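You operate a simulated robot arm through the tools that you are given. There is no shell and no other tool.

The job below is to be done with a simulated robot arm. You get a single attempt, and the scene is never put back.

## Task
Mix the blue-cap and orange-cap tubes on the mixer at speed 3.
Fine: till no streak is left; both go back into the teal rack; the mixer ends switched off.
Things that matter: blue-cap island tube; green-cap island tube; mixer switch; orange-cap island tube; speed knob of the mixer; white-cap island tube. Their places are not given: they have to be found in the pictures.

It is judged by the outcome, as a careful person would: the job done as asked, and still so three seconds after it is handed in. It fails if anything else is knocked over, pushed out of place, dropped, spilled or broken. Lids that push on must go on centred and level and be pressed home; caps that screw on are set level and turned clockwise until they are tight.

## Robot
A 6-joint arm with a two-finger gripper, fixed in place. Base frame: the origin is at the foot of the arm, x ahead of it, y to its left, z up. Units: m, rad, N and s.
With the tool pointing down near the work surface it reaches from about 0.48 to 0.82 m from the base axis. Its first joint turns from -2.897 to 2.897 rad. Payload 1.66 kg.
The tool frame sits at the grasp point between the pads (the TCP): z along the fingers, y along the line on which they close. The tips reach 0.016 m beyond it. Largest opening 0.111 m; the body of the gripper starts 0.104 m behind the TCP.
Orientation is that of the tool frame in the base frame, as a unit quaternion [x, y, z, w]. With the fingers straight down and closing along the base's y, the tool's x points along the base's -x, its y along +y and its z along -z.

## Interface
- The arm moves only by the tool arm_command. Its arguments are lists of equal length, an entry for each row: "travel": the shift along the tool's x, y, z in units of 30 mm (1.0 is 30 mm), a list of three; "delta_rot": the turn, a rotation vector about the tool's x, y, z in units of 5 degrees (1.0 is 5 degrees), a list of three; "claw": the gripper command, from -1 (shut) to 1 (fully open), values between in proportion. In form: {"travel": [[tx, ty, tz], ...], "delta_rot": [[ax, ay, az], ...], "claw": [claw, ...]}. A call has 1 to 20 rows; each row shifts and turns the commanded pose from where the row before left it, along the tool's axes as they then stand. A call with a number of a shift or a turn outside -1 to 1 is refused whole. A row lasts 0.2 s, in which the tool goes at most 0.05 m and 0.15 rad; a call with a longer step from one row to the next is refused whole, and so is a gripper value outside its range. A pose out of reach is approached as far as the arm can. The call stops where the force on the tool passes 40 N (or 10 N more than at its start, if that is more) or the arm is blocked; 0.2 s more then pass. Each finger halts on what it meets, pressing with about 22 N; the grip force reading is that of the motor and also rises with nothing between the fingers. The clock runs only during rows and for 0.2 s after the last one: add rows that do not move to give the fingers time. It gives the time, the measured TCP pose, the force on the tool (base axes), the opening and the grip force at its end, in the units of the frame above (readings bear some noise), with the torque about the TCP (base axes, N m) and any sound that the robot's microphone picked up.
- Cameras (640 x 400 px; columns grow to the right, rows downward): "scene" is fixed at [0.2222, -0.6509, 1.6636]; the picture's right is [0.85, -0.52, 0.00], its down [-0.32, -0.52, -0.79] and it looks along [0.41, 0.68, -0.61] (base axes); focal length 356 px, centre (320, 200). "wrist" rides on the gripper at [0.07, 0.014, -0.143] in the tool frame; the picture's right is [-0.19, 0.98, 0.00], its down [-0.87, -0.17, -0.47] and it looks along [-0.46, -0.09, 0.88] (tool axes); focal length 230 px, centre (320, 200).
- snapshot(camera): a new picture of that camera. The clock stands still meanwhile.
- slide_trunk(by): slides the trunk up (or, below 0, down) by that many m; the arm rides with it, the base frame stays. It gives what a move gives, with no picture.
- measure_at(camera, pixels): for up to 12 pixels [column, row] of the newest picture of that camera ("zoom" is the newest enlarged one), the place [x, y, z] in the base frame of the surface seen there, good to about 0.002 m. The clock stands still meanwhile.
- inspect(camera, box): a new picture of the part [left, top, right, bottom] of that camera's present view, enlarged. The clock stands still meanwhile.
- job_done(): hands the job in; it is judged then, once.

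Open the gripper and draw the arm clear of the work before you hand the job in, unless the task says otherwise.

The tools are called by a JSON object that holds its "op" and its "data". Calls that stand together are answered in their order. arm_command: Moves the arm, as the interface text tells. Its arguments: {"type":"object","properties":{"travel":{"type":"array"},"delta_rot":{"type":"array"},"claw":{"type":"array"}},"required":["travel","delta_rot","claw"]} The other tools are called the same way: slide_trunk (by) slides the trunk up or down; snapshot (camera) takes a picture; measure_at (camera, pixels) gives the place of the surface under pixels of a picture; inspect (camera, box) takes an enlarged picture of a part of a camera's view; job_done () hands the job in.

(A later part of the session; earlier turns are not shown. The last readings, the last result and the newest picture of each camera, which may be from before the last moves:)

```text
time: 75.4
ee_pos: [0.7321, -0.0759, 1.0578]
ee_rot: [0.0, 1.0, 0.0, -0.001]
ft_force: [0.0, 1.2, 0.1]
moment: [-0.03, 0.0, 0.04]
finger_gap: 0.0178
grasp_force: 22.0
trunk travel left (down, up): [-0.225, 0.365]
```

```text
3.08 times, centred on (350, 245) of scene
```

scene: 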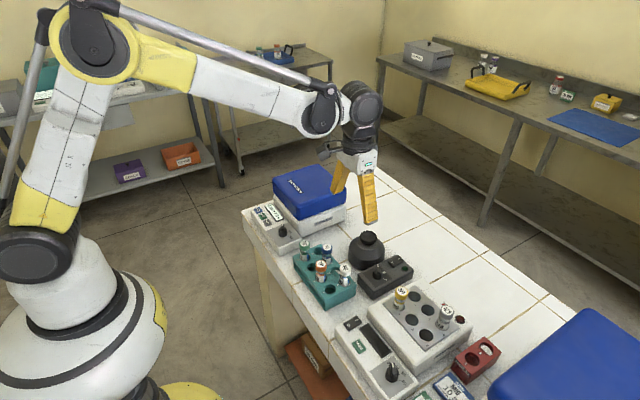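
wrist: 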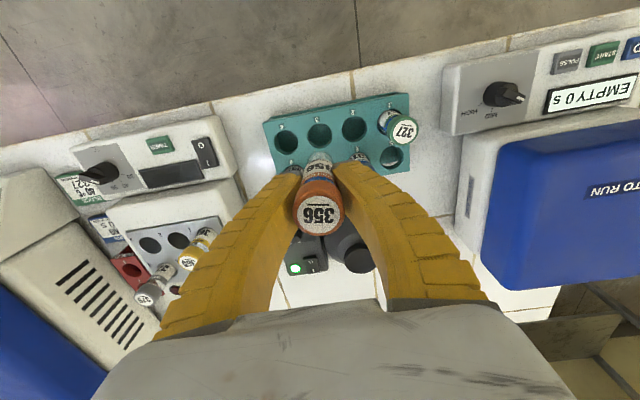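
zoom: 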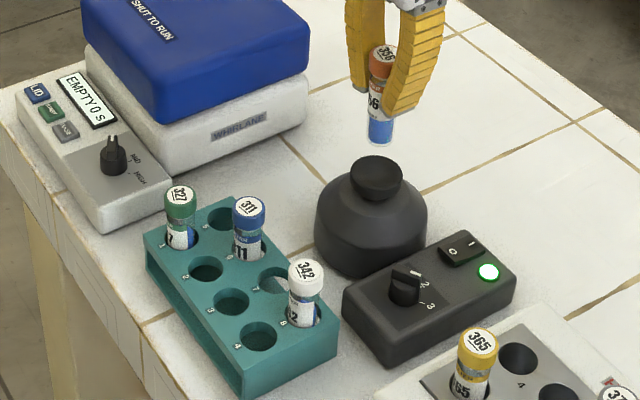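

Orange tube is uniformly mixed. I carry it back with the reverse lateral move to above slot 3.

{"op": "arm_command", "data": {"travel": [[0.6, -0.097, 0], [0.86, -0.14, 0], [0.86, -0.14, 0], [0.86, -0.14, 0], [0.86, -0.14, 0], [0.86, -0.14, 0], [0.86, -0.14, 0], [0, 0, 0], [0, 0, 0]], "delta_rot": [[0, 0, 0], [0, 0, 0], [0, 0, 0], [0, 0, 0], [0, 0, 0], [0, 0, 0], [0, 0, 0], [0, 0, 0], [0, 0, 0]], "claw": [-1, -1, -1, -1, -1, -1, -1, -1, -1]}}

{"op": "inspect", "data": {"camera": "scene", "box": [280, 190, 380, 300]}}

{"op": "inspect", "data": {"camera": "wrist", "box": [240, 90, 400, 220]}}

```text
time: 77.4
ee_pos: [0.5587, -0.105, 1.0573]
ee_rot: [0.0, 1.0, 0.001, 0.0]
ft_force: [0.6, 0.2, -1.0]
moment: [-0.03, 0.04, -0.03]
finger_gap: 0.0179
grasp_force: 22.0
trunk travel left (down, up): [-0.225, 0.365]
```

```text
3.64 times, centred on (330, 245) of scene
```

zoom: 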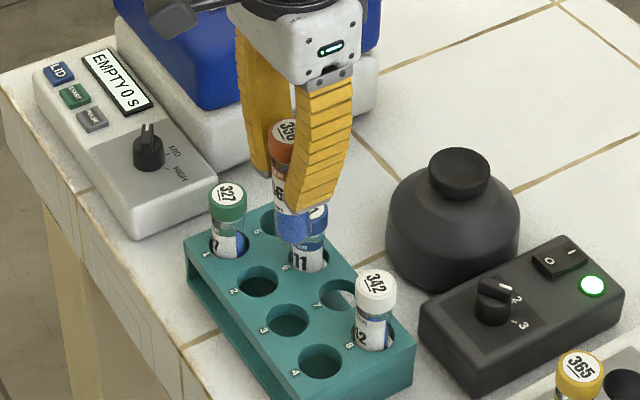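

```text
3.08 times, centred on (320, 155) of wrist
```

zoom: 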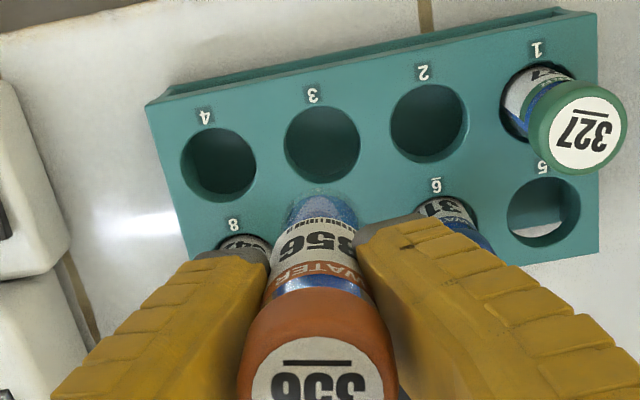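

Tube above slot 3 (TCP y -0.105 vs slot -0.103). I nudge +1 mm y and lower into the slot.

{"op": "arm_command", "data": {"travel": [[0, 0.03, 0.7], [0, 0, 0.8], [0, 0, 0.6], [0, 0, 0.5], [0, 0, 0.5], [0, 0, 0.5], [0, 0, 0.5], [0, 0, 0]], "delta_rot": [[0, 0, 0], [0, 0, 0], [0, 0, 0], [0, 0, 0], [0, 0, 0], [0, 0, 0], [0, 0, 0], [0, 0, 0]], "claw": [-1, -1, -1, -1, -1, -1, -1, -1]}}

{"op": "inspect", "data": {"camera": "wrist", "box": [220, 100, 420, 240]}}

{"op": "inspect", "data": {"camera": "scene", "box": [290, 220, 370, 310]}}

```text
time: 79.2
ee_pos: [0.5594, -0.1019, 0.9349]
ee_rot: [0.0, 1.0, 0.0, 0.001]
ft_force: [-1.9, 2.2, 19.7]
moment: [0.04, -0.15, 0.03]
finger_gap: 0.0283
grasp_force: 22.1
trunk travel left (down, up): [-0.225, 0.365]
```

```text
2.86 times, centred on (320, 170) of wrist
```

zoom: 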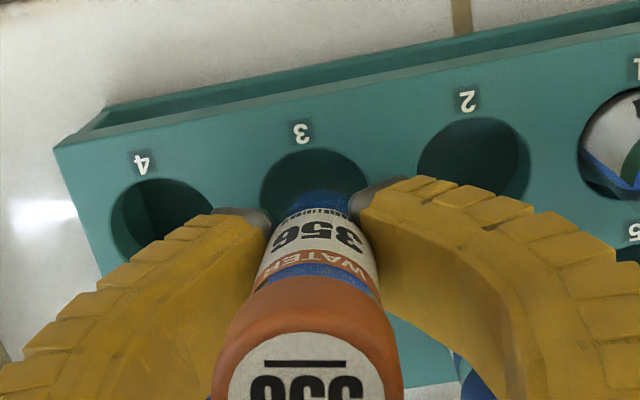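

```text
4.44 times, centred on (330, 265) of scene
```

zoom: 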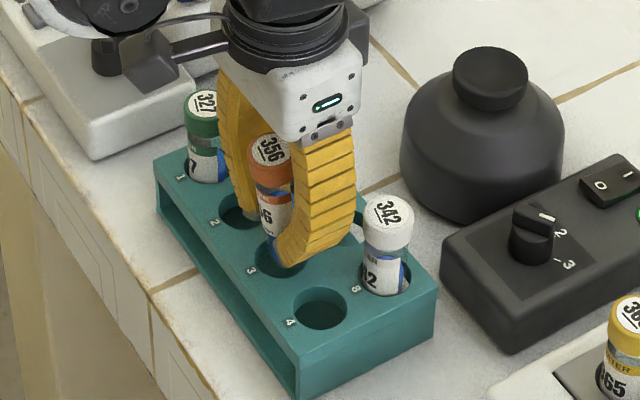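

The tube caught: 19.7 N upward, gap 28 mm, the tube has slid up and its bottom seems to rest on the +x rim of slot 3. I stop and measure where cap and tube are.

{"op": "measure_at", "data": {"camera": "zoom", "pixels": [[268, 148], [250, 150], [285, 140], [265, 185], [270, 215], [280, 245], [262, 205], [268, 262], [320, 310], [240, 210]]}}

{"op": "snapshot", "data": {"camera": "wrist"}}

{"op": "inspect", "data": {"camera": "scene", "box": [305, 232, 350, 282]}}

```text
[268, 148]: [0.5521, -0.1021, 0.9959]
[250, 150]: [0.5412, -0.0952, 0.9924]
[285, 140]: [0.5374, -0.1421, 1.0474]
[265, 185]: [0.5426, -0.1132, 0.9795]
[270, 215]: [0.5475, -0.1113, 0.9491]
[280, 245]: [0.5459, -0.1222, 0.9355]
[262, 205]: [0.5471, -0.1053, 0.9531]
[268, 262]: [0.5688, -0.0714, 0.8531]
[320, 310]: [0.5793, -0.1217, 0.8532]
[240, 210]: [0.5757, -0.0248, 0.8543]
```

```text
taken
```

wrist: 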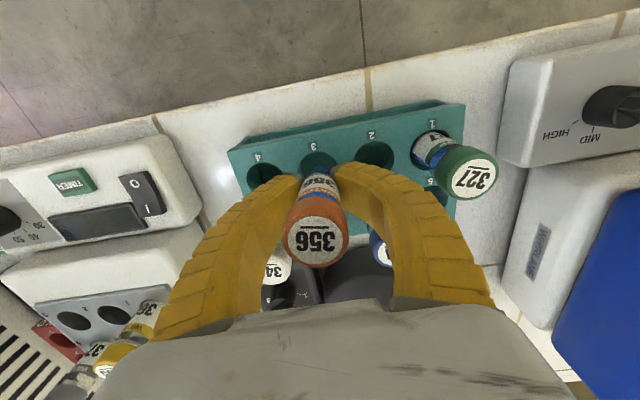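

```text
8.00 times, centred on (328, 257) of scene
```

zoom: 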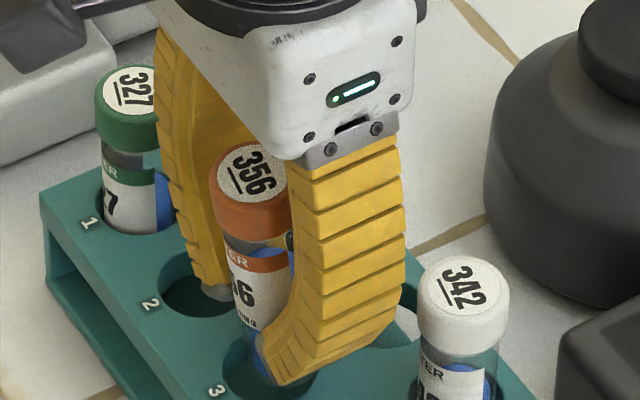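

Cap top is at z 0.996, so the tube slid up ~27 mm and its bottom is just at the slot mouth. I ease up 3 mm to unload while keeping the grip, then re-read.

{"op": "arm_command", "data": {"travel": [[0, 0, -0.05], [0, 0, -0.05], [0, 0, 0], [0, 0, 0]], "delta_rot": [[0, 0, 0], [0, 0, 0], [0, 0, 0], [0, 0, 0]], "claw": [-1, -1, -1, -1]}}

{"op": "inspect", "data": {"camera": "wrist", "box": [260, 120, 380, 210]}}

```text
time: 80.2
ee_pos: [0.5584, -0.1037, 0.9368]
ee_rot: [0.0, 1.0, 0.0, 0.0]
ft_force: [-0.2, 0.7, 4.3]
moment: [-0.06, -0.02, -0.05]
finger_gap: 0.0264
grasp_force: 21.9
trunk travel left (down, up): [-0.225, 0.365]
```

```text
4.44 times, centred on (320, 165) of wrist
```

zoom: 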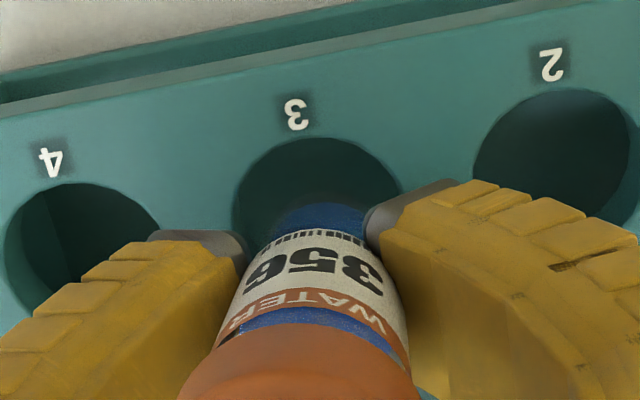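

Load is down to 4 N; the tube leans with its bottom ~5 mm toward +x, which caught the rim. I lift slowly 21 mm with the grip held to free it and inspect the tilt.

{"op": "arm_command", "data": {"travel": [[0, 0, -0.1], [0, 0, -0.15], [0, 0, -0.15], [0, 0, -0.15], [0, 0, -0.15], [0, 0, 0], [0, 0, 0]], "delta_rot": [[0, 0, 0], [0, 0, 0], [0, 0, 0], [0, 0, 0], [0, 0, 0], [0, 0, 0], [0, 0, 0]], "claw": [-1, -1, -1, -1, -1, -1, -1]}}

{"op": "snapshot", "data": {"camera": "wrist"}}

{"op": "inspect", "data": {"camera": "scene", "box": [300, 215, 360, 280]}}

{"op": "inspect", "data": {"camera": "wrist", "box": [260, 120, 380, 260]}}

```text
time: 81.8
ee_pos: [0.5603, -0.1024, 0.9604]
ee_rot: [-0.001, 1.0, 0.0, 0.0]
ft_force: [-0.4, 0.3, -1.1]
moment: [0.0, -0.03, 0.0]
finger_gap: 0.0237
grasp_force: 22.2
trunk travel left (down, up): [-0.225, 0.365]
```

```text
taken
```

wrist: 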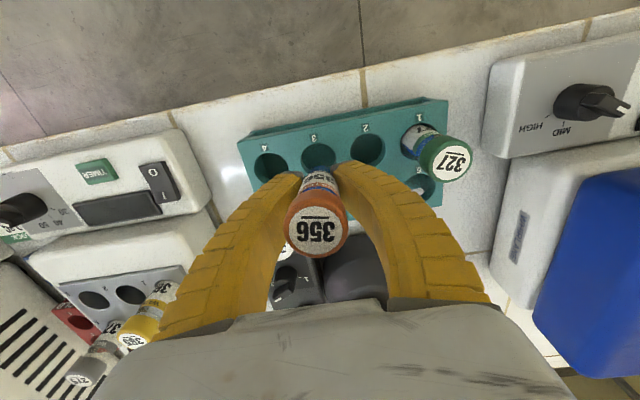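

```text
6.15 times, centred on (330, 248) of scene
```

zoom: 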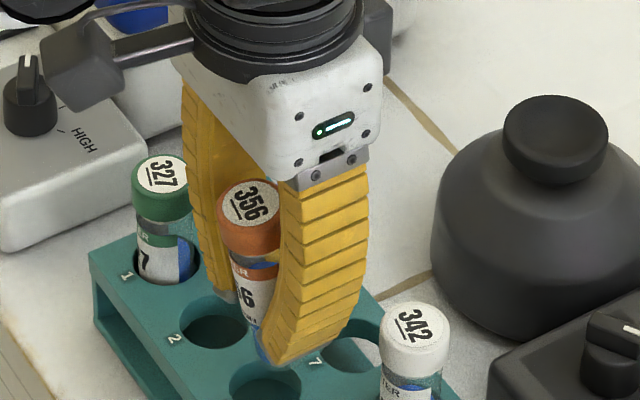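

```text
2.86 times, centred on (320, 190) of wrist
```

zoom: 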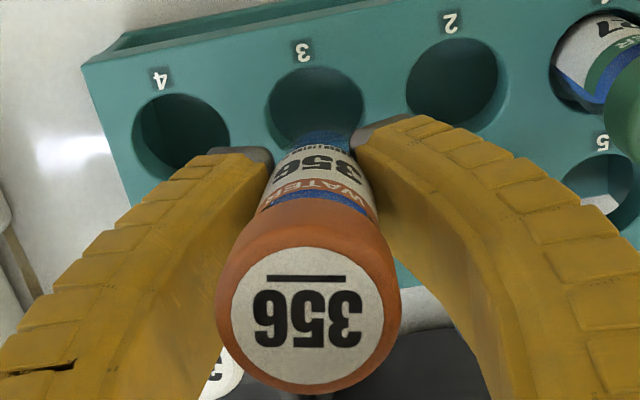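

Freed: forces near zero, still gripped (gap 23.7 mm, settling). I measure cap top and label in this view to get the tilt.

{"op": "measure_at", "data": {"camera": "zoom", "pixels": [[310, 312], [240, 312], [388, 312], [308, 375], [308, 255], [315, 180], [280, 205], [365, 195], [325, 140], [300, 150], [350, 145], [318, 100]]}}

{"op": "inspect", "data": {"camera": "scene", "box": [310, 238, 350, 280]}}

{"op": "measure_at", "data": {"camera": "zoom", "pixels": [[250, 100], [300, 105], [265, 150], [290, 200], [305, 240], [320, 290], [330, 320], [275, 60]]}}

```text
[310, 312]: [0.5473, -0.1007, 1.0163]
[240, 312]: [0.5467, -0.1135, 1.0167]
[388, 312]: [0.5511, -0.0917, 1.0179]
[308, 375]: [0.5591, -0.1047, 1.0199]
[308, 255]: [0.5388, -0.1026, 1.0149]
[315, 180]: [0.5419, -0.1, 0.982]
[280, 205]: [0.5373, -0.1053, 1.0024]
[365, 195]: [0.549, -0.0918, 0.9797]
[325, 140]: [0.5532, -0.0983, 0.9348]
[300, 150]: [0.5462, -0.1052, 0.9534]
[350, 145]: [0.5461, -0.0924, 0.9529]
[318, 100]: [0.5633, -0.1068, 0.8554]
```

```text
9.52 times, centred on (330, 259) of scene
```

zoom: 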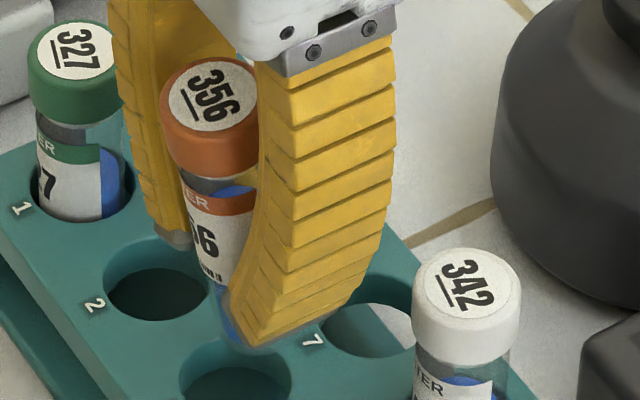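

```text
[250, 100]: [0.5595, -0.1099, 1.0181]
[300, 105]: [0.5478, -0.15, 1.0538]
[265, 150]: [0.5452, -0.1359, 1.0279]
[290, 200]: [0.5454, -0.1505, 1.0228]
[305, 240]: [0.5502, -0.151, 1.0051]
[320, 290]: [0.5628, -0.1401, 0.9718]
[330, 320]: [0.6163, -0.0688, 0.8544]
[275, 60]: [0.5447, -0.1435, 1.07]
```

The tube has pivoted ~10° about the closing axis (cap centre (0.549,-0.1026,1.0165), TCP x 0.5595) and slid up ~20 mm, so I need to re-grip it properly. I look for a free flat table spot between mixer head and centrifuge.

{"op": "snapshot", "data": {"camera": "scene"}}

{"op": "inspect", "data": {"camera": "scene", "box": [310, 170, 430, 260]}}

{"op": "measure_at", "data": {"camera": "zoom", "pixels": [[120, 230], [180, 190], [230, 150], [200, 240], [250, 210], [300, 180], [170, 270], [230, 270], [350, 230], [280, 120], [195, 165], [160, 205]]}}

```text
taken
```

scene: 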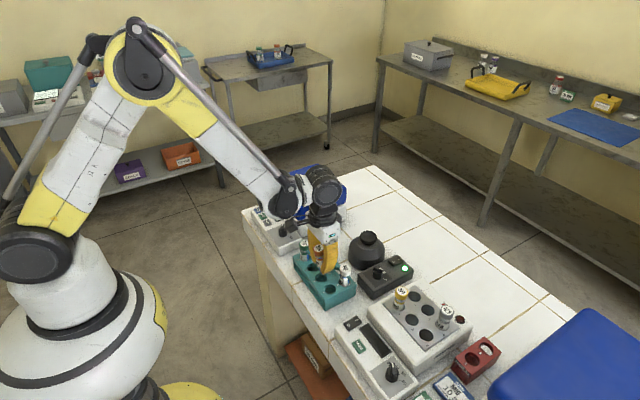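

```text
4.44 times, centred on (370, 215) of scene
```

zoom: 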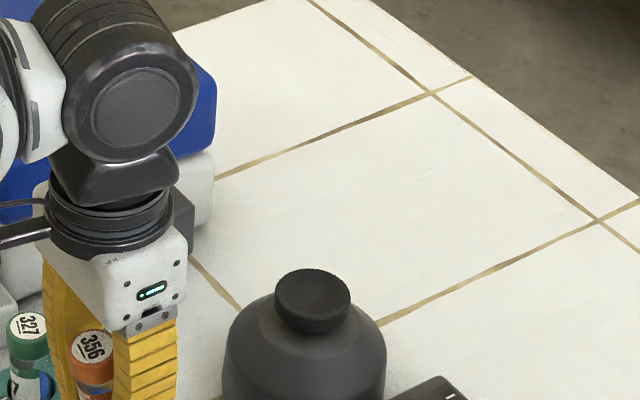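

```text
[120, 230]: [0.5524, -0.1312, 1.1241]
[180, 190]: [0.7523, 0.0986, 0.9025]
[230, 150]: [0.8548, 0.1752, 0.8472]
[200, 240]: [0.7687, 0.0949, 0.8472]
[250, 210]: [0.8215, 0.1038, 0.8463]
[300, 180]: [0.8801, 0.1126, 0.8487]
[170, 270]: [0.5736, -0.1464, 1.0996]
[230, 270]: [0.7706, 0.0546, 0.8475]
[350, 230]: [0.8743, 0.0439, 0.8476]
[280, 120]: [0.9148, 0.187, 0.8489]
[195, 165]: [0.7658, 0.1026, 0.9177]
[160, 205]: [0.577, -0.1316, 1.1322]
```

Free table area: x 0.65–0.9, y -0.01…0.09 (centrifuge side at y≈0.097). I raise to TCP z≈1.05 and tilt the tool +10° about its y so the tube hangs vertical.

{"op": "arm_command", "data": {"travel": [[0, 0, -0.4], [0, 0, -0.6], [0, 0, -0.7], [0, 0, -0.7], [0, 0, -0.6], [0, 0, 0], [0, 0, 0], [0, 0, 0], [0, 0, 0]], "delta_rot": [[0, 0, 0], [0, 0, 0], [0, 0, 0], [0, 0, 0], [0, 0, 0], [0, 0.7, 0], [0, 0.7, 0], [0, 0.6, 0], [0, 0, 0]], "claw": [-1, -1, -1, -1, -1, -1, -1, -1, -1]}}

{"op": "snapshot", "data": {"camera": "wrist"}}

{"op": "inspect", "data": {"camera": "scene", "box": [295, 195, 355, 265]}}

```text
time: 83.8
ee_pos: [0.5585, -0.1033, 1.0485]
ee_rot: [0.0, 0.996, 0.0, -0.087]
ft_force: [0.7, -0.5, -0.2]
moment: [0.02, 0.01, 0.0]
finger_gap: 0.0234
grasp_force: 21.7
trunk travel left (down, up): [-0.225, 0.365]
```

```text
taken
```

wrist: 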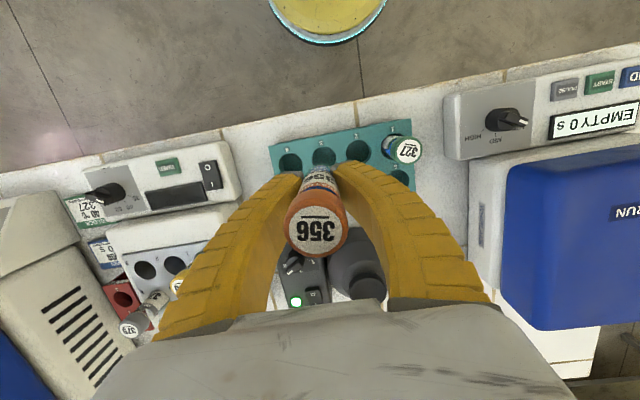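

```text
5.71 times, centred on (325, 230) of scene
```

zoom: 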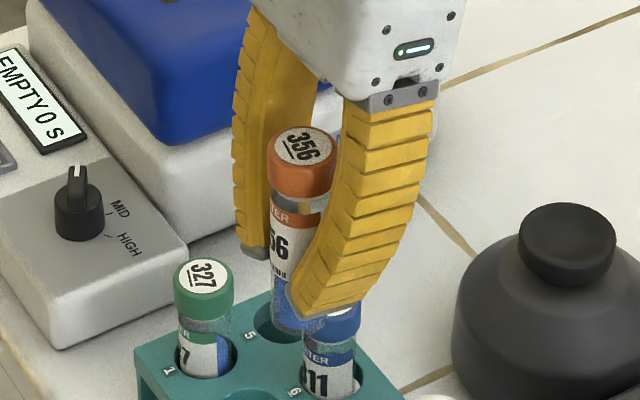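

The gripper is tilted 10° and the tube looks vertical in the scene. I measure cap and body to confirm.

{"op": "measure_at", "data": {"camera": "zoom", "pixels": [[303, 147], [272, 150], [332, 148], [300, 130], [305, 165], [285, 240], [275, 290], [290, 315], [285, 215], [300, 320]]}}

{"op": "inspect", "data": {"camera": "wrist", "box": [270, 150, 370, 270]}}

{"op": "measure_at", "data": {"camera": "zoom", "pixels": [[315, 265], [230, 265], [400, 265], [315, 320], [315, 215], [310, 130], [340, 95], [300, 70]]}}

```text
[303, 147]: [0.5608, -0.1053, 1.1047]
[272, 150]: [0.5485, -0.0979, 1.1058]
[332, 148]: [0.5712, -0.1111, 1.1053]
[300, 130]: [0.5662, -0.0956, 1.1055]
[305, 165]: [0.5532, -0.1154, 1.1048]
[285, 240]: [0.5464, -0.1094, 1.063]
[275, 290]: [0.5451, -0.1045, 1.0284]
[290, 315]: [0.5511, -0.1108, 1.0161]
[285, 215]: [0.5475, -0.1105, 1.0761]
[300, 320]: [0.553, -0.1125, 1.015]
```

```text
3.33 times, centred on (320, 210) of wrist
```

zoom: 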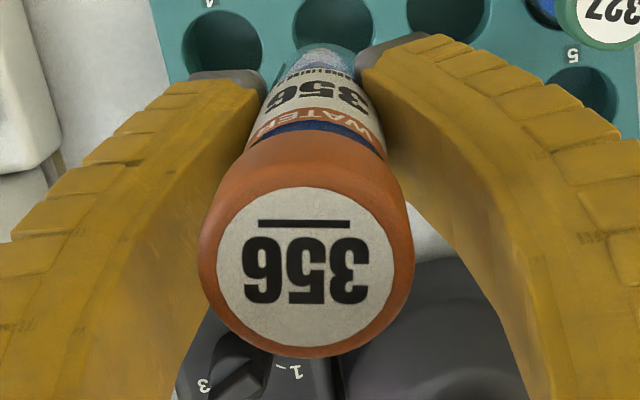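

```text
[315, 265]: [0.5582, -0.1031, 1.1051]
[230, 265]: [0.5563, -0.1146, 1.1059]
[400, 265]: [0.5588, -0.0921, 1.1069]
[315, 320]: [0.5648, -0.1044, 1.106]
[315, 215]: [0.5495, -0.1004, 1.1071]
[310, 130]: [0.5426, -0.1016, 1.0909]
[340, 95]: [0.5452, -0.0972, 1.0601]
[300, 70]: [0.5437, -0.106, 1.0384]
```

Cap top is level (z 1.105 all round), so the tube is vertical with its bottom ≈45 mm below TCP. I carry it over the free table spot (0.72, 0.03) at this height.

{"op": "arm_command", "data": {"travel": [[-0.4, 0.33, -0.07], [-0.7, 0.585, -0.124], [-0.7, 0.585, -0.124], [-0.7, 0.585, -0.124], [-0.7, 0.585, -0.124], [-0.7, 0.585, -0.124], [-0.7, 0.585, -0.124], [-0.7, 0.585, -0.124], [0, 0, 0], [0, 0, 0]], "delta_rot": [[0, 0, 0], [0, 0, 0], [0, 0, 0], [0, 0, 0], [0, 0, 0], [0, 0, 0], [0, 0, 0], [0, 0, 0], [0, 0, 0], [0, 0, 0]], "claw": [-1, -1, -1, -1, -1, -1, -1, -1, -1, -1]}}

{"op": "snapshot", "data": {"camera": "wrist"}}

{"op": "inspect", "data": {"camera": "scene", "box": [300, 150, 420, 260]}}

```text
time: 86.0
ee_pos: [0.7209, 0.0295, 1.0468]
ee_rot: [0.0, 0.996, 0.0, -0.087]
ft_force: [-0.3, -0.7, 0.5]
moment: [0.01, 0.0, -0.02]
finger_gap: 0.0223
grasp_force: 21.8
trunk travel left (down, up): [-0.225, 0.365]
```

```text
taken
```

wrist: 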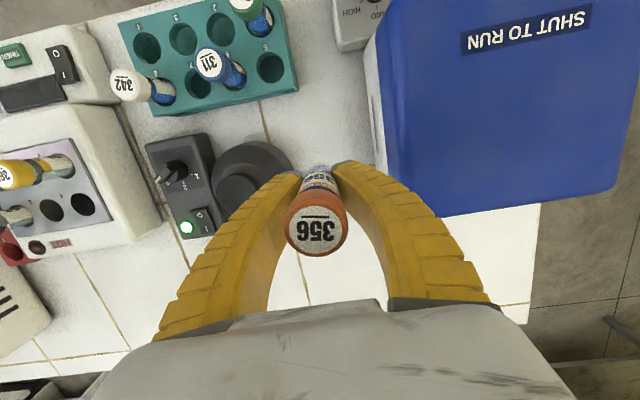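

```text
3.64 times, centred on (360, 205) of scene
```

zoom: 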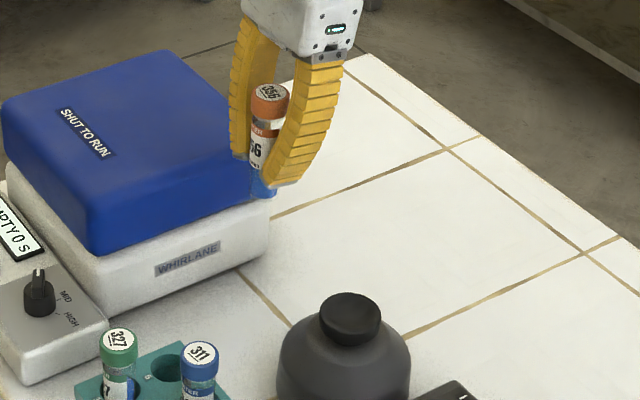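

I check clearance to the centrifuge side (wrist ~(385,150)) and the table under the tube before lowering.

{"op": "measure_at", "data": {"camera": "wrist", "pixels": [[378, 120], [372, 80], [390, 170], [400, 205], [335, 120], [300, 130], [345, 60], [440, 215], [330, 285], [270, 145]]}}

```text
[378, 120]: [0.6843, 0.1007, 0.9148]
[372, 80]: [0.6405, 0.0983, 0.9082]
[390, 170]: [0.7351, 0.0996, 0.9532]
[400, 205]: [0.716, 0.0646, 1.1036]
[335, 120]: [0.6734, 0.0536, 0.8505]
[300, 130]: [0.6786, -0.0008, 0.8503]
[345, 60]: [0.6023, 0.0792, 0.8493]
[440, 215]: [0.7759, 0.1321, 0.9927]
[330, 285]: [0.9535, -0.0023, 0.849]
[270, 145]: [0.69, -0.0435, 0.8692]
```

Centrifuge side is y≥0.098, so there's room; I lower 145 mm straight down (in tilted tool axes), shifting 4 mm toward -y.

{"op": "arm_command", "data": {"travel": [[-0.12, -0.07, 0.68], [-0.14, -0.07, 0.793], [-0.14, 0, 0.793], [-0.14, 0, 0.793], [-0.12, 0, 0.68], [-0.09, 0, 0.51], [-0.07, 0, 0.4], [0, 0, 0], [0, 0, 0]], "delta_rot": [[0, 0, 0], [0, 0, 0], [0, 0, 0], [0, 0, 0], [0, 0, 0], [0, 0, 0], [0, 0, 0], [0, 0, 0], [0, 0, 0]], "claw": [-1, -1, -1, -1, -1, -1, -1, -1, -1]}}

{"op": "inspect", "data": {"camera": "scene", "box": [310, 170, 400, 260]}}

{"op": "snapshot", "data": {"camera": "wrist"}}

```text
time: 88.0
ee_pos: [0.7207, 0.0251, 0.9066]
ee_rot: [0.0, 0.996, -0.001, -0.087]
ft_force: [-0.5, 0.5, -0.6]
moment: [0.0, 0.01, 0.0]
finger_gap: 0.0217
grasp_force: 22.6
trunk travel left (down, up): [-0.225, 0.365]
```

```text
4.44 times, centred on (355, 215) of scene
```

zoom: 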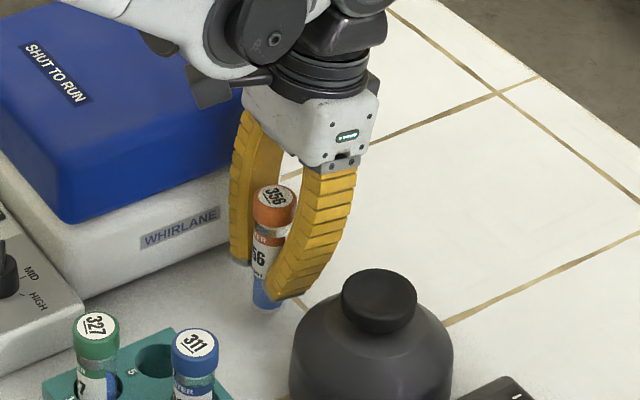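

```text
taken
```

wrist: 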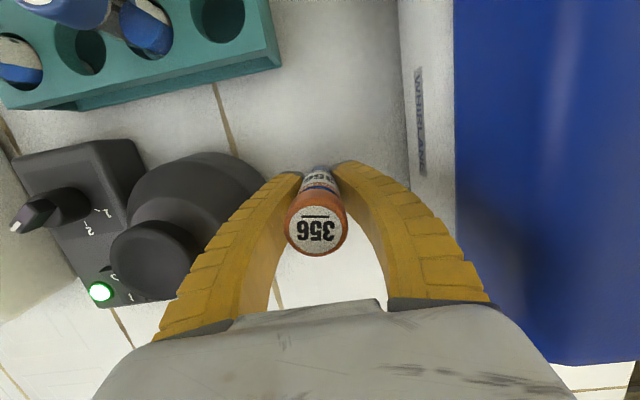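

Bottom is ~13 mm above the table. I lower 9 mm, then step 1 mm at a time to feel contact.

{"op": "arm_command", "data": {"travel": [[-0.026, 0, 0.148], [-0.026, 0, 0.148], [-0.006, 0, 0.033], [-0.006, 0, 0.033], [0, 0, 0]], "delta_rot": [[0, 0, 0], [0, 0, 0], [0, 0, 0], [0, 0, 0], [0, 0, 0]], "claw": [-1, -1, -1, -1, -1]}}

{"op": "inspect", "data": {"camera": "scene", "box": [325, 205, 385, 255]}}

```text
time: 89.2
ee_pos: [0.7213, 0.0266, 0.8941]
ee_rot: [0.0, 0.996, 0.0, -0.087]
ft_force: [0.0, -0.4, -0.5]
moment: [0.0, 0.0, -0.01]
finger_gap: 0.0215
grasp_force: 21.9
trunk travel left (down, up): [-0.225, 0.365]
```

```text
8.00 times, centred on (355, 230) of scene
```

zoom: 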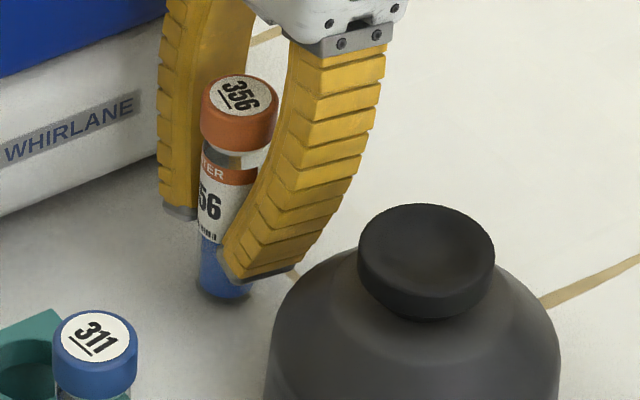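

Near contact. I check cap levelness before the final millimetres.

{"op": "measure_at", "data": {"camera": "zoom", "pixels": [[238, 95], [208, 95], [272, 98], [238, 78], [240, 113], [215, 210], [205, 280], [225, 298], [230, 160], [205, 190]]}}

{"op": "inspect", "data": {"camera": "wrist", "box": [270, 150, 370, 270]}}

{"op": "measure_at", "data": {"camera": "zoom", "pixels": [[315, 265], [230, 265], [400, 265], [315, 320], [315, 215], [250, 225], [380, 225], [250, 310], [380, 310]]}}

```text
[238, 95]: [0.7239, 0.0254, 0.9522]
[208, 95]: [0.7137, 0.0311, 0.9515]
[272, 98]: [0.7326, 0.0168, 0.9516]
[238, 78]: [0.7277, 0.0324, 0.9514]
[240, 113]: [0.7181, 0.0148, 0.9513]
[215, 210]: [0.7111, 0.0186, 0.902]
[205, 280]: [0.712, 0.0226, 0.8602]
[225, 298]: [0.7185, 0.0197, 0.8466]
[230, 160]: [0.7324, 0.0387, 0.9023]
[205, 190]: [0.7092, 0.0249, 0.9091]
```

```text
3.33 times, centred on (320, 210) of wrist
```

zoom: 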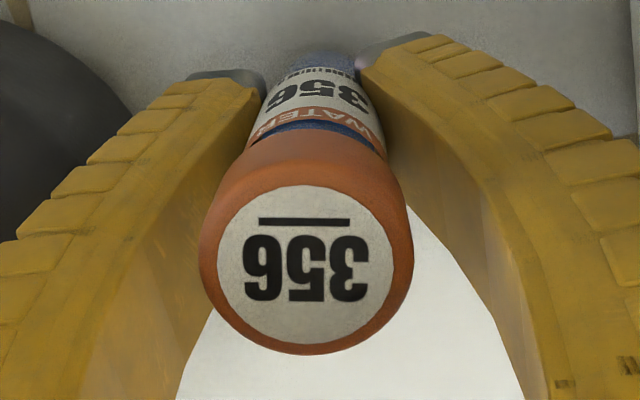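

```text
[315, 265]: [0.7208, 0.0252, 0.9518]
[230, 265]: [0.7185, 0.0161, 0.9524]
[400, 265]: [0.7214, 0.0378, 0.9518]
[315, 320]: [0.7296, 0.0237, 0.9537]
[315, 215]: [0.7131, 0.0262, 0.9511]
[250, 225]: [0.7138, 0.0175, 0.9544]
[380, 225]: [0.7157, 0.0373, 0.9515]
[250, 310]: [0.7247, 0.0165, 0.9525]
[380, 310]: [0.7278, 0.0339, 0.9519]
```

Cap is level (z 0.952), bottom ≈ 0.8505, table ≈0.848. I lower 1 mm steps until contact.

{"op": "arm_command", "data": {"travel": [[-0.006, 0, 0.033], [-0.006, 0, 0.033], [0, 0, 0]], "delta_rot": [[0, 0, 0], [0, 0, 0], [0, 0, 0]], "claw": [-1, -1, -1]}}

```text
time: 90.0
ee_pos: [0.7204, 0.0266, 0.893]
ee_rot: [0.0, 0.996, 0.0, -0.087]
ft_force: [0.3, -0.1, 0.2]
moment: [-0.02, 0.02, 0.04]
finger_gap: 0.0212
grasp_force: 21.5
trunk travel left (down, up): [-0.225, 0.365]
```

No contact yet; two more 1 mm steps.

{"op": "arm_command", "data": {"travel": [[-0.006, 0, 0.033], [-0.006, 0, 0.033], [0, 0, 0]], "delta_rot": [[0, 0, 0], [0, 0, 0], [0, 0, 0]], "claw": [-1, -1, -1]}}

```text
time: 90.8
ee_pos: [0.7209, 0.0253, 0.8925]
ee_rot: [0.0, 0.996, -0.001, -0.088]
ft_force: [1.4, 1.6, 6.4]
moment: [0.05, -0.13, 0.03]
finger_gap: 0.021
grasp_force: 21.6
trunk travel left (down, up): [-0.225, 0.365]
```

Contact at 6.4 N with slight edge moment. I press 1 mm more so the flat bottom settles level, then check.

{"op": "arm_command", "data": {"travel": [[-0.006, 0, 0.033], [0, 0, 0], [0, 0, 0]], "delta_rot": [[0, 0, 0], [0, 0, 0], [0, 0, 0]], "claw": [-1, -1, -1]}}

{"op": "inspect", "data": {"camera": "scene", "box": [325, 205, 385, 255]}}

{"op": "measure_at", "data": {"camera": "zoom", "pixels": [[238, 97], [208, 97], [272, 100], [238, 80], [240, 115], [212, 85], [265, 112], [262, 82], [215, 112]]}}

```text
time: 91.6
ee_pos: [0.7208, 0.0249, 0.8914]
ee_rot: [0.0, 0.996, 0.0, -0.086]
ft_force: [0.9, 1.0, 14.4]
moment: [0.03, -0.21, 0.01]
finger_gap: 0.0211
grasp_force: 22.0
trunk travel left (down, up): [-0.225, 0.365]
```

```text
8.00 times, centred on (355, 230) of scene
```

zoom: 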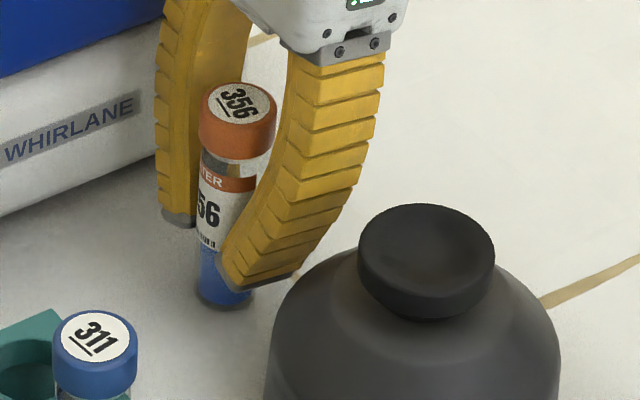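

```text
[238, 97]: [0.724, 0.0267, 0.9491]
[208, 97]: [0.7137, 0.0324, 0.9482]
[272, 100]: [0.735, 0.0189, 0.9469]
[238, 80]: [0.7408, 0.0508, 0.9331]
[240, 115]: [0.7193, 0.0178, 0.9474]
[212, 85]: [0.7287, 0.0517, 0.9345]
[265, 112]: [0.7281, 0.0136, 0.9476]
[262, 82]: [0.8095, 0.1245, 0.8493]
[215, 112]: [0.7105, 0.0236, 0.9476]
```

The tube stands flat (cap level at 0.948, 14 N down-load). I unload 1.5 mm and open the fingers gently to 40 mm.

{"op": "arm_command", "data": {"travel": [[0.009, 0, -0.049], [0, 0, 0], [0, 0, 0], [0, 0, 0], [0, 0, 0], [0, 0, 0]], "delta_rot": [[0, 0, 0], [0, 0, 0], [0, 0, 0], [0, 0, 0], [0, 0, 0], [0, 0, 0]], "claw": [-1, -0.58, -0.5, -0.4, -0.28, -0.28]}}

{"op": "inspect", "data": {"camera": "scene", "box": [325, 205, 385, 255]}}

{"op": "inspect", "data": {"camera": "wrist", "box": [250, 130, 390, 270]}}

```text
time: 93.0
ee_pos: [0.7223, 0.0257, 0.8925]
ee_rot: [0.0, 0.996, 0.0, -0.087]
ft_force: [0.7, 0.0, 0.2]
moment: [0.0, 0.0, -0.03]
finger_gap: 0.0424
grasp_force: 1.7
trunk travel left (down, up): [-0.225, 0.365]
```

```text
8.00 times, centred on (355, 230) of scene
```

zoom: 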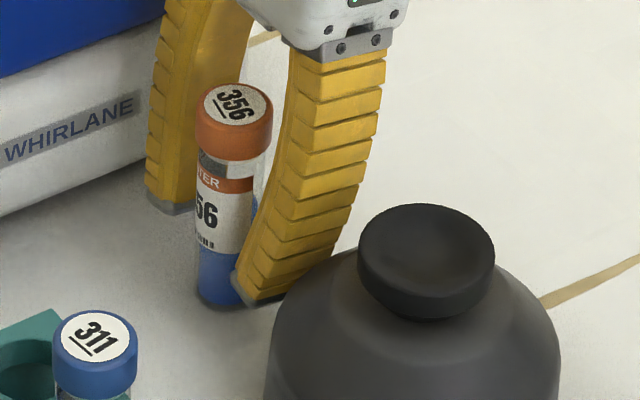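

```text
2.86 times, centred on (320, 200) of wrist
```

zoom: 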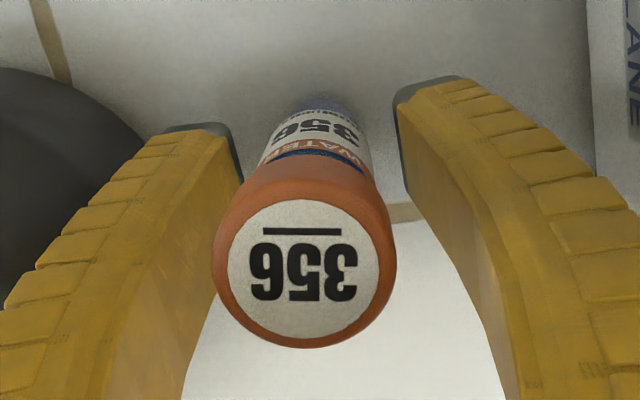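

The tube stands on its own. I rise 20 mm and level the tool (-10° about tool y), fingers staying around it.

{"op": "arm_command", "data": {"travel": [[0.058, 0, -0.33], [0.058, 0, -0.33], [0, 0, 0], [0, 0, 0], [0, 0, 0], [0, 0, 0]], "delta_rot": [[0, 0, 0], [0, 0, 0], [0, -0.7, 0], [0, -0.7, 0], [0, -0.6, 0], [0, 0, 0]], "claw": [-0.25, -0.25, -0.25, -0.25, -0.25, -0.25]}}

{"op": "inspect", "data": {"camera": "wrist", "box": [250, 120, 390, 260]}}

{"op": "measure_at", "data": {"camera": "zoom", "pixels": [[315, 240], [320, 300], [250, 260], [390, 260], [320, 330], [320, 220], [320, 200], [320, 260]]}}

{"op": "inspect", "data": {"camera": "scene", "box": [325, 205, 385, 255]}}

```text
time: 94.4
ee_pos: [0.7205, 0.0248, 0.9121]
ee_rot: [0.0, 1.0, -0.001, 0.0]
ft_force: [0.4, 0.3, 0.4]
moment: [0.02, -0.02, 0.01]
finger_gap: 0.0439
grasp_force: 1.5
trunk travel left (down, up): [-0.225, 0.365]
```

```text
2.86 times, centred on (320, 190) of wrist
```

zoom: 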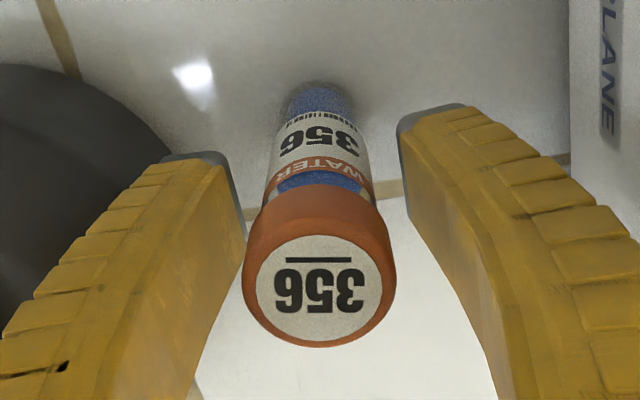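

```text
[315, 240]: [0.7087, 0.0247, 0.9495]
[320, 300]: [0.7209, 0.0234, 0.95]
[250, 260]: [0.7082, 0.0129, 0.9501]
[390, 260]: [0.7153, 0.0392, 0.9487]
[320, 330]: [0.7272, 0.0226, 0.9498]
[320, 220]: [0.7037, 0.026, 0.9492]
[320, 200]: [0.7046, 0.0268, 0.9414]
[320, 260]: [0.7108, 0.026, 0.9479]
```

```text
8.00 times, centred on (355, 230) of scene
```

zoom: 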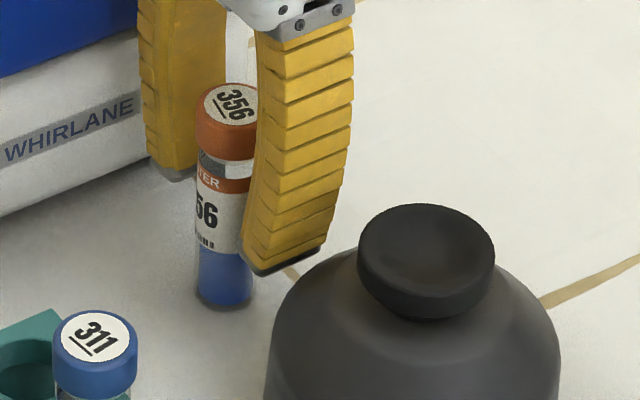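

Tube axis ≈ (0.717,0.026), standing still. I centre on it (-3.5 mm x, +1 mm y) and close.

{"op": "arm_command", "data": {"travel": [[0.117, 0.035, 0], [0, 0, 0], [0, 0, 0], [0, 0, 0], [0, 0, 0], [0, 0, 0]], "delta_rot": [[0, 0, 0], [0, 0, 0], [0, 0, 0], [0, 0, 0], [0, 0, 0], [0, 0, 0]], "claw": [-0.25, -0.4, -0.55, -1, -1, -1]}}

{"op": "inspect", "data": {"camera": "wrist", "box": [250, 120, 390, 260]}}

{"op": "inspect", "data": {"camera": "scene", "box": [325, 205, 385, 255]}}

```text
time: 95.8
ee_pos: [0.7176, 0.0262, 0.9117]
ee_rot: [-0.001, 1.0, 0.0, 0.0]
ft_force: [1.5, -0.6, 2.8]
moment: [0.01, -0.06, -0.03]
finger_gap: 0.0197
grasp_force: 21.9
trunk travel left (down, up): [-0.225, 0.365]
```

```text
2.86 times, centred on (320, 190) of wrist
```

zoom: 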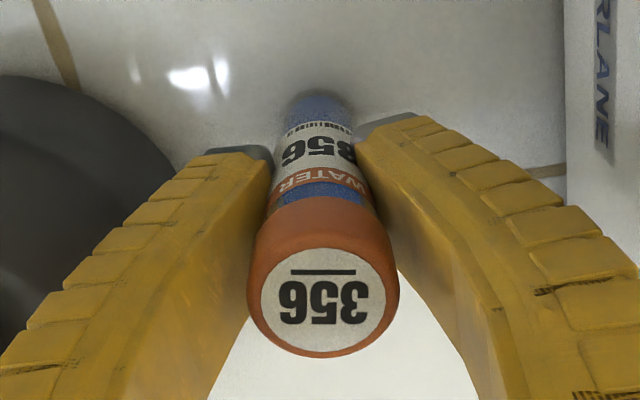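

```text
8.00 times, centred on (355, 230) of scene
```

zoom: 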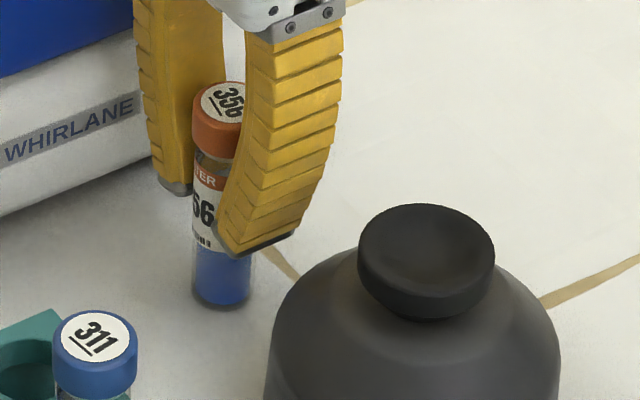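

Re-gripped squarely (gap 19.7 mm, 64 mm above the bottom). I lift straight up 146 mm.

{"op": "arm_command", "data": {"travel": [[0, 0, -0.2], [0, 0, -0.45], [0, 0, -0.7], [0, 0, -0.8], [0, 0, -0.9], [0, 0, -0.9], [0, 0, -0.9], [0, 0, 0], [0, 0, 0]], "delta_rot": [[0, 0, 0], [0, 0, 0], [0, 0, 0], [0, 0, 0], [0, 0, 0], [0, 0, 0], [0, 0, 0], [0, 0, 0], [0, 0, 0]], "claw": [-1, -1, -1, -1, -1, -1, -1, -1, -1]}}

{"op": "inspect", "data": {"camera": "wrist", "box": [250, 130, 390, 270]}}

{"op": "measure_at", "data": {"camera": "zoom", "pixels": [[320, 270], [260, 270], [385, 270], [320, 320], [320, 225], [280, 240], [360, 240], [280, 300], [360, 300]]}}

{"op": "inspect", "data": {"camera": "scene", "box": [320, 150, 390, 220]}}

```text
time: 97.8
ee_pos: [0.7166, 0.0246, 1.0578]
ee_rot: [0.0, 1.0, 0.001, 0.001]
ft_force: [-0.3, 0.3, -0.3]
moment: [-0.05, -0.01, -0.01]
finger_gap: 0.019
grasp_force: 22.4
trunk travel left (down, up): [-0.225, 0.365]
```

```text
2.86 times, centred on (320, 200) of wrist
```

zoom: 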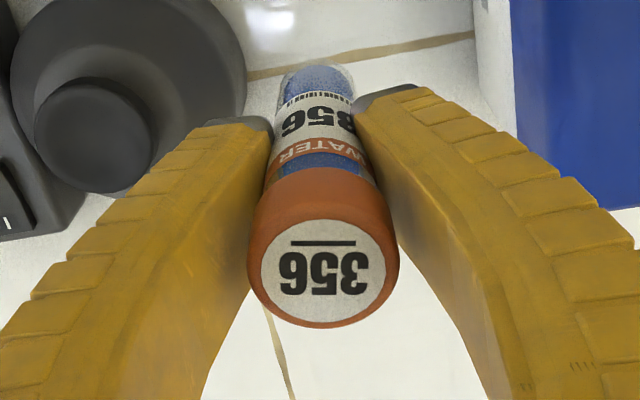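

```text
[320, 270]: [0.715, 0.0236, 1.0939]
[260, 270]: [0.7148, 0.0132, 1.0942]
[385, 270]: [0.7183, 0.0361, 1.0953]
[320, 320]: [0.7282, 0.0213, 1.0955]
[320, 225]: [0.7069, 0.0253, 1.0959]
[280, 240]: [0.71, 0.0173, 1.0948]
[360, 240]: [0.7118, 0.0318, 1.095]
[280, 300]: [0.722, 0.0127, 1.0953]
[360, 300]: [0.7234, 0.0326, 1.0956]
```

```text
5.71 times, centred on (355, 185) of scene
```

zoom: 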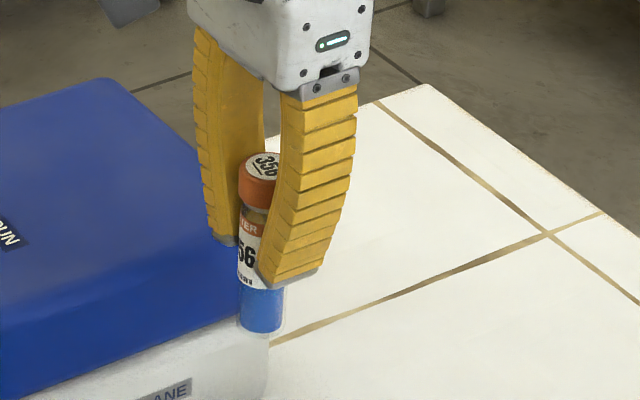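

Tube is vertical and centred on the TCP (cap centre (0.717,0.0245)). I carry it back over slot 3 (0.557,-0.103).

{"op": "arm_command", "data": {"travel": [[0.42, -0.332, 0], [0.7, -0.56, 0], [0.7, -0.56, 0], [0.7, -0.56, 0], [0.7, -0.56, 0], [0.7, -0.56, 0], [0.7, -0.56, 0], [0.7, -0.56, 0], [0, 0, 0], [0, 0, 0]], "delta_rot": [[0, 0, 0], [0, 0, 0], [0, 0, 0], [0, 0, 0], [0, 0, 0], [0, 0, 0], [0, 0, 0], [0, 0, 0], [0, 0, 0], [0, 0, 0]], "claw": [-1, -1, -1, -1, -1, -1, -1, -1, -1, -1]}}

{"op": "inspect", "data": {"camera": "wrist", "box": [250, 120, 390, 250]}}

{"op": "measure_at", "data": {"camera": "zoom", "pixels": [[320, 290], [255, 290], [388, 290], [320, 335], [320, 240], [325, 88], [372, 120], [280, 128], [312, 120], [330, 110]]}}

```text
time: 100.0
ee_pos: [0.5578, -0.1006, 1.0566]
ee_rot: [0.0, 1.0, 0.0, -0.001]
ft_force: [-0.4, -0.2, -0.5]
moment: [-0.02, 0.03, 0.0]
finger_gap: 0.0189
grasp_force: 22.1
trunk travel left (down, up): [-0.225, 0.365]
```

```text
3.08 times, centred on (320, 185) of wrist
```

zoom: 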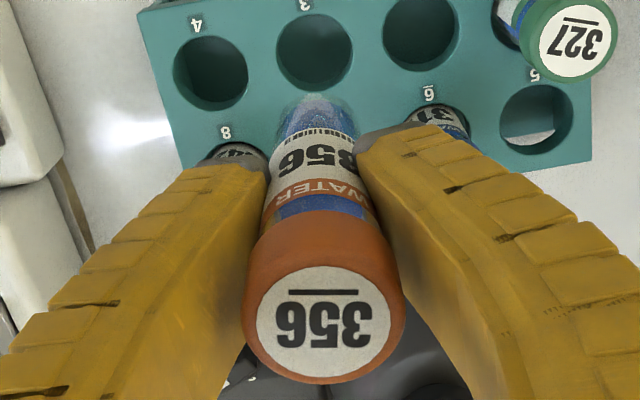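

```text
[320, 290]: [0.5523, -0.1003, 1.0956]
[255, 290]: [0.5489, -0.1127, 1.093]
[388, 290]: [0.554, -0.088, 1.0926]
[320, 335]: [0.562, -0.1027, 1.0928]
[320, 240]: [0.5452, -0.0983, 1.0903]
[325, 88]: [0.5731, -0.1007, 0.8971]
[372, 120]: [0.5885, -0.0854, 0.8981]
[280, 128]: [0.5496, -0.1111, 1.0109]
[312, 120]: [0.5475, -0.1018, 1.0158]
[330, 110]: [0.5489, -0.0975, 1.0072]
```

I measure the slot 3 rim (zoom: left (276,50), right (353,50), top (315,14), bottom (318,90)) and slot 2/4 rims for its centre.

{"op": "measure_at", "data": {"camera": "zoom", "pixels": [[273, 52], [356, 50], [314, 11], [318, 92], [169, 75], [252, 70], [380, 28], [462, 25], [210, 108], [422, 74], [498, 132], [576, 128]]}}

```text
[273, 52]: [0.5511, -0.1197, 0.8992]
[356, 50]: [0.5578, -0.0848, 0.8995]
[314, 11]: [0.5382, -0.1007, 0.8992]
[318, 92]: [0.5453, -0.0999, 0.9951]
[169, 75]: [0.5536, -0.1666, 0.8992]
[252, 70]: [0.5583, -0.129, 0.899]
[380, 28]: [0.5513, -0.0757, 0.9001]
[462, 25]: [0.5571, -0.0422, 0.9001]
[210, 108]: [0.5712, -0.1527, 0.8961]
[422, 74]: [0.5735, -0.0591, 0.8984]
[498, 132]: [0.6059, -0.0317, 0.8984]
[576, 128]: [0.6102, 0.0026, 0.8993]
```

Slot 3 centre ≈ (0.555,-0.1023); tube axis ≈ (0.5575,-0.1005). I correct (-2.5 mm x, -1.8 mm y) and lower to ~1 cm above the rim to check.

{"op": "arm_command", "data": {"travel": [[0.083, -0.06, 0], [0, 0, 0.7], [0, 0, 0.8], [0, 0, 0.7], [0, 0, 0.5], [0, 0, 0], [0, 0, 0]], "delta_rot": [[0, 0, 0], [0, 0, 0], [0, 0, 0], [0, 0, 0], [0, 0, 0], [0, 0, 0], [0, 0, 0]], "claw": [-1, -1, -1, -1, -1, -1, -1]}}

{"op": "inspect", "data": {"camera": "wrist", "box": [260, 110, 380, 200]}}

{"op": "inspect", "data": {"camera": "scene", "box": [300, 225, 360, 285]}}

```text
time: 101.6
ee_pos: [0.5544, -0.102, 0.9769]
ee_rot: [0.0, 1.0, -0.001, 0.0]
ft_force: [0.0, 0.8, 0.2]
moment: [-0.02, -0.02, -0.05]
finger_gap: 0.0184
grasp_force: 22.4
trunk travel left (down, up): [-0.225, 0.365]
```

```text
4.44 times, centred on (320, 155) of wrist
```

zoom: 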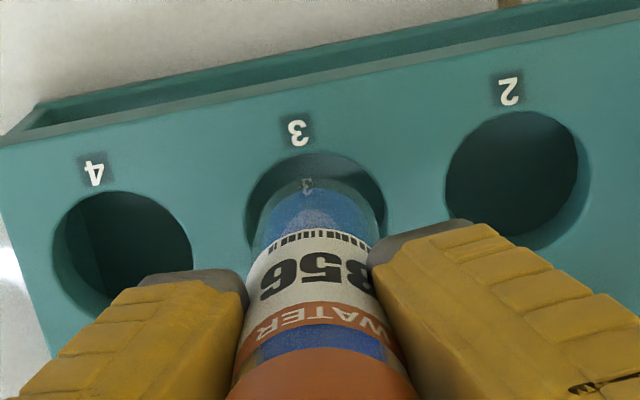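

```text
6.67 times, centred on (330, 255) of scene
```

zoom: 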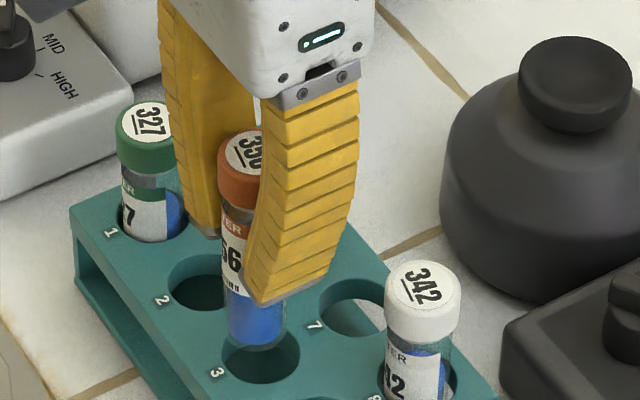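

Aligned: tube bottom heads to slot 3 centre within ~2 mm. I nudge +1.5 mm x and lower 24 mm slowly, then check the force.

{"op": "arm_command", "data": {"travel": [[-0.05, -0.01, 0], [0, 0, 0.2], [0, 0, 0.2], [0, 0, 0.2], [0, 0, 0.2], [0, 0, 0]], "delta_rot": [[0, 0, 0], [0, 0, 0], [0, 0, 0], [0, 0, 0], [0, 0, 0], [0, 0, 0]], "claw": [-1, -1, -1, -1, -1, -1]}}

{"op": "inspect", "data": {"camera": "scene", "box": [300, 225, 360, 285]}}

{"op": "inspect", "data": {"camera": "wrist", "box": [260, 110, 380, 200]}}

```text
time: 103.0
ee_pos: [0.5575, -0.1035, 0.9534]
ee_rot: [-0.001, 1.0, 0.0, 0.0]
ft_force: [-0.4, 0.3, 0.3]
moment: [0.0, 0.02, 0.01]
finger_gap: 0.0182
grasp_force: 22.0
trunk travel left (down, up): [-0.225, 0.365]
```

```text
6.67 times, centred on (330, 255) of scene
```

zoom: 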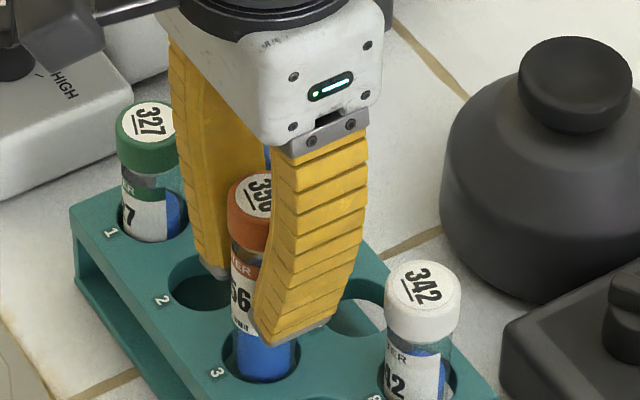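

```text
4.44 times, centred on (320, 155) of wrist
```

zoom: 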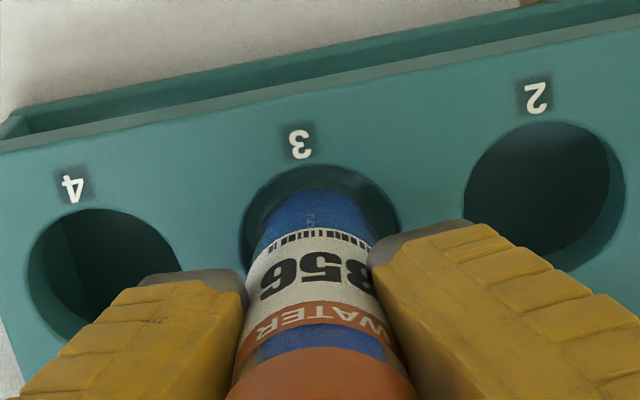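

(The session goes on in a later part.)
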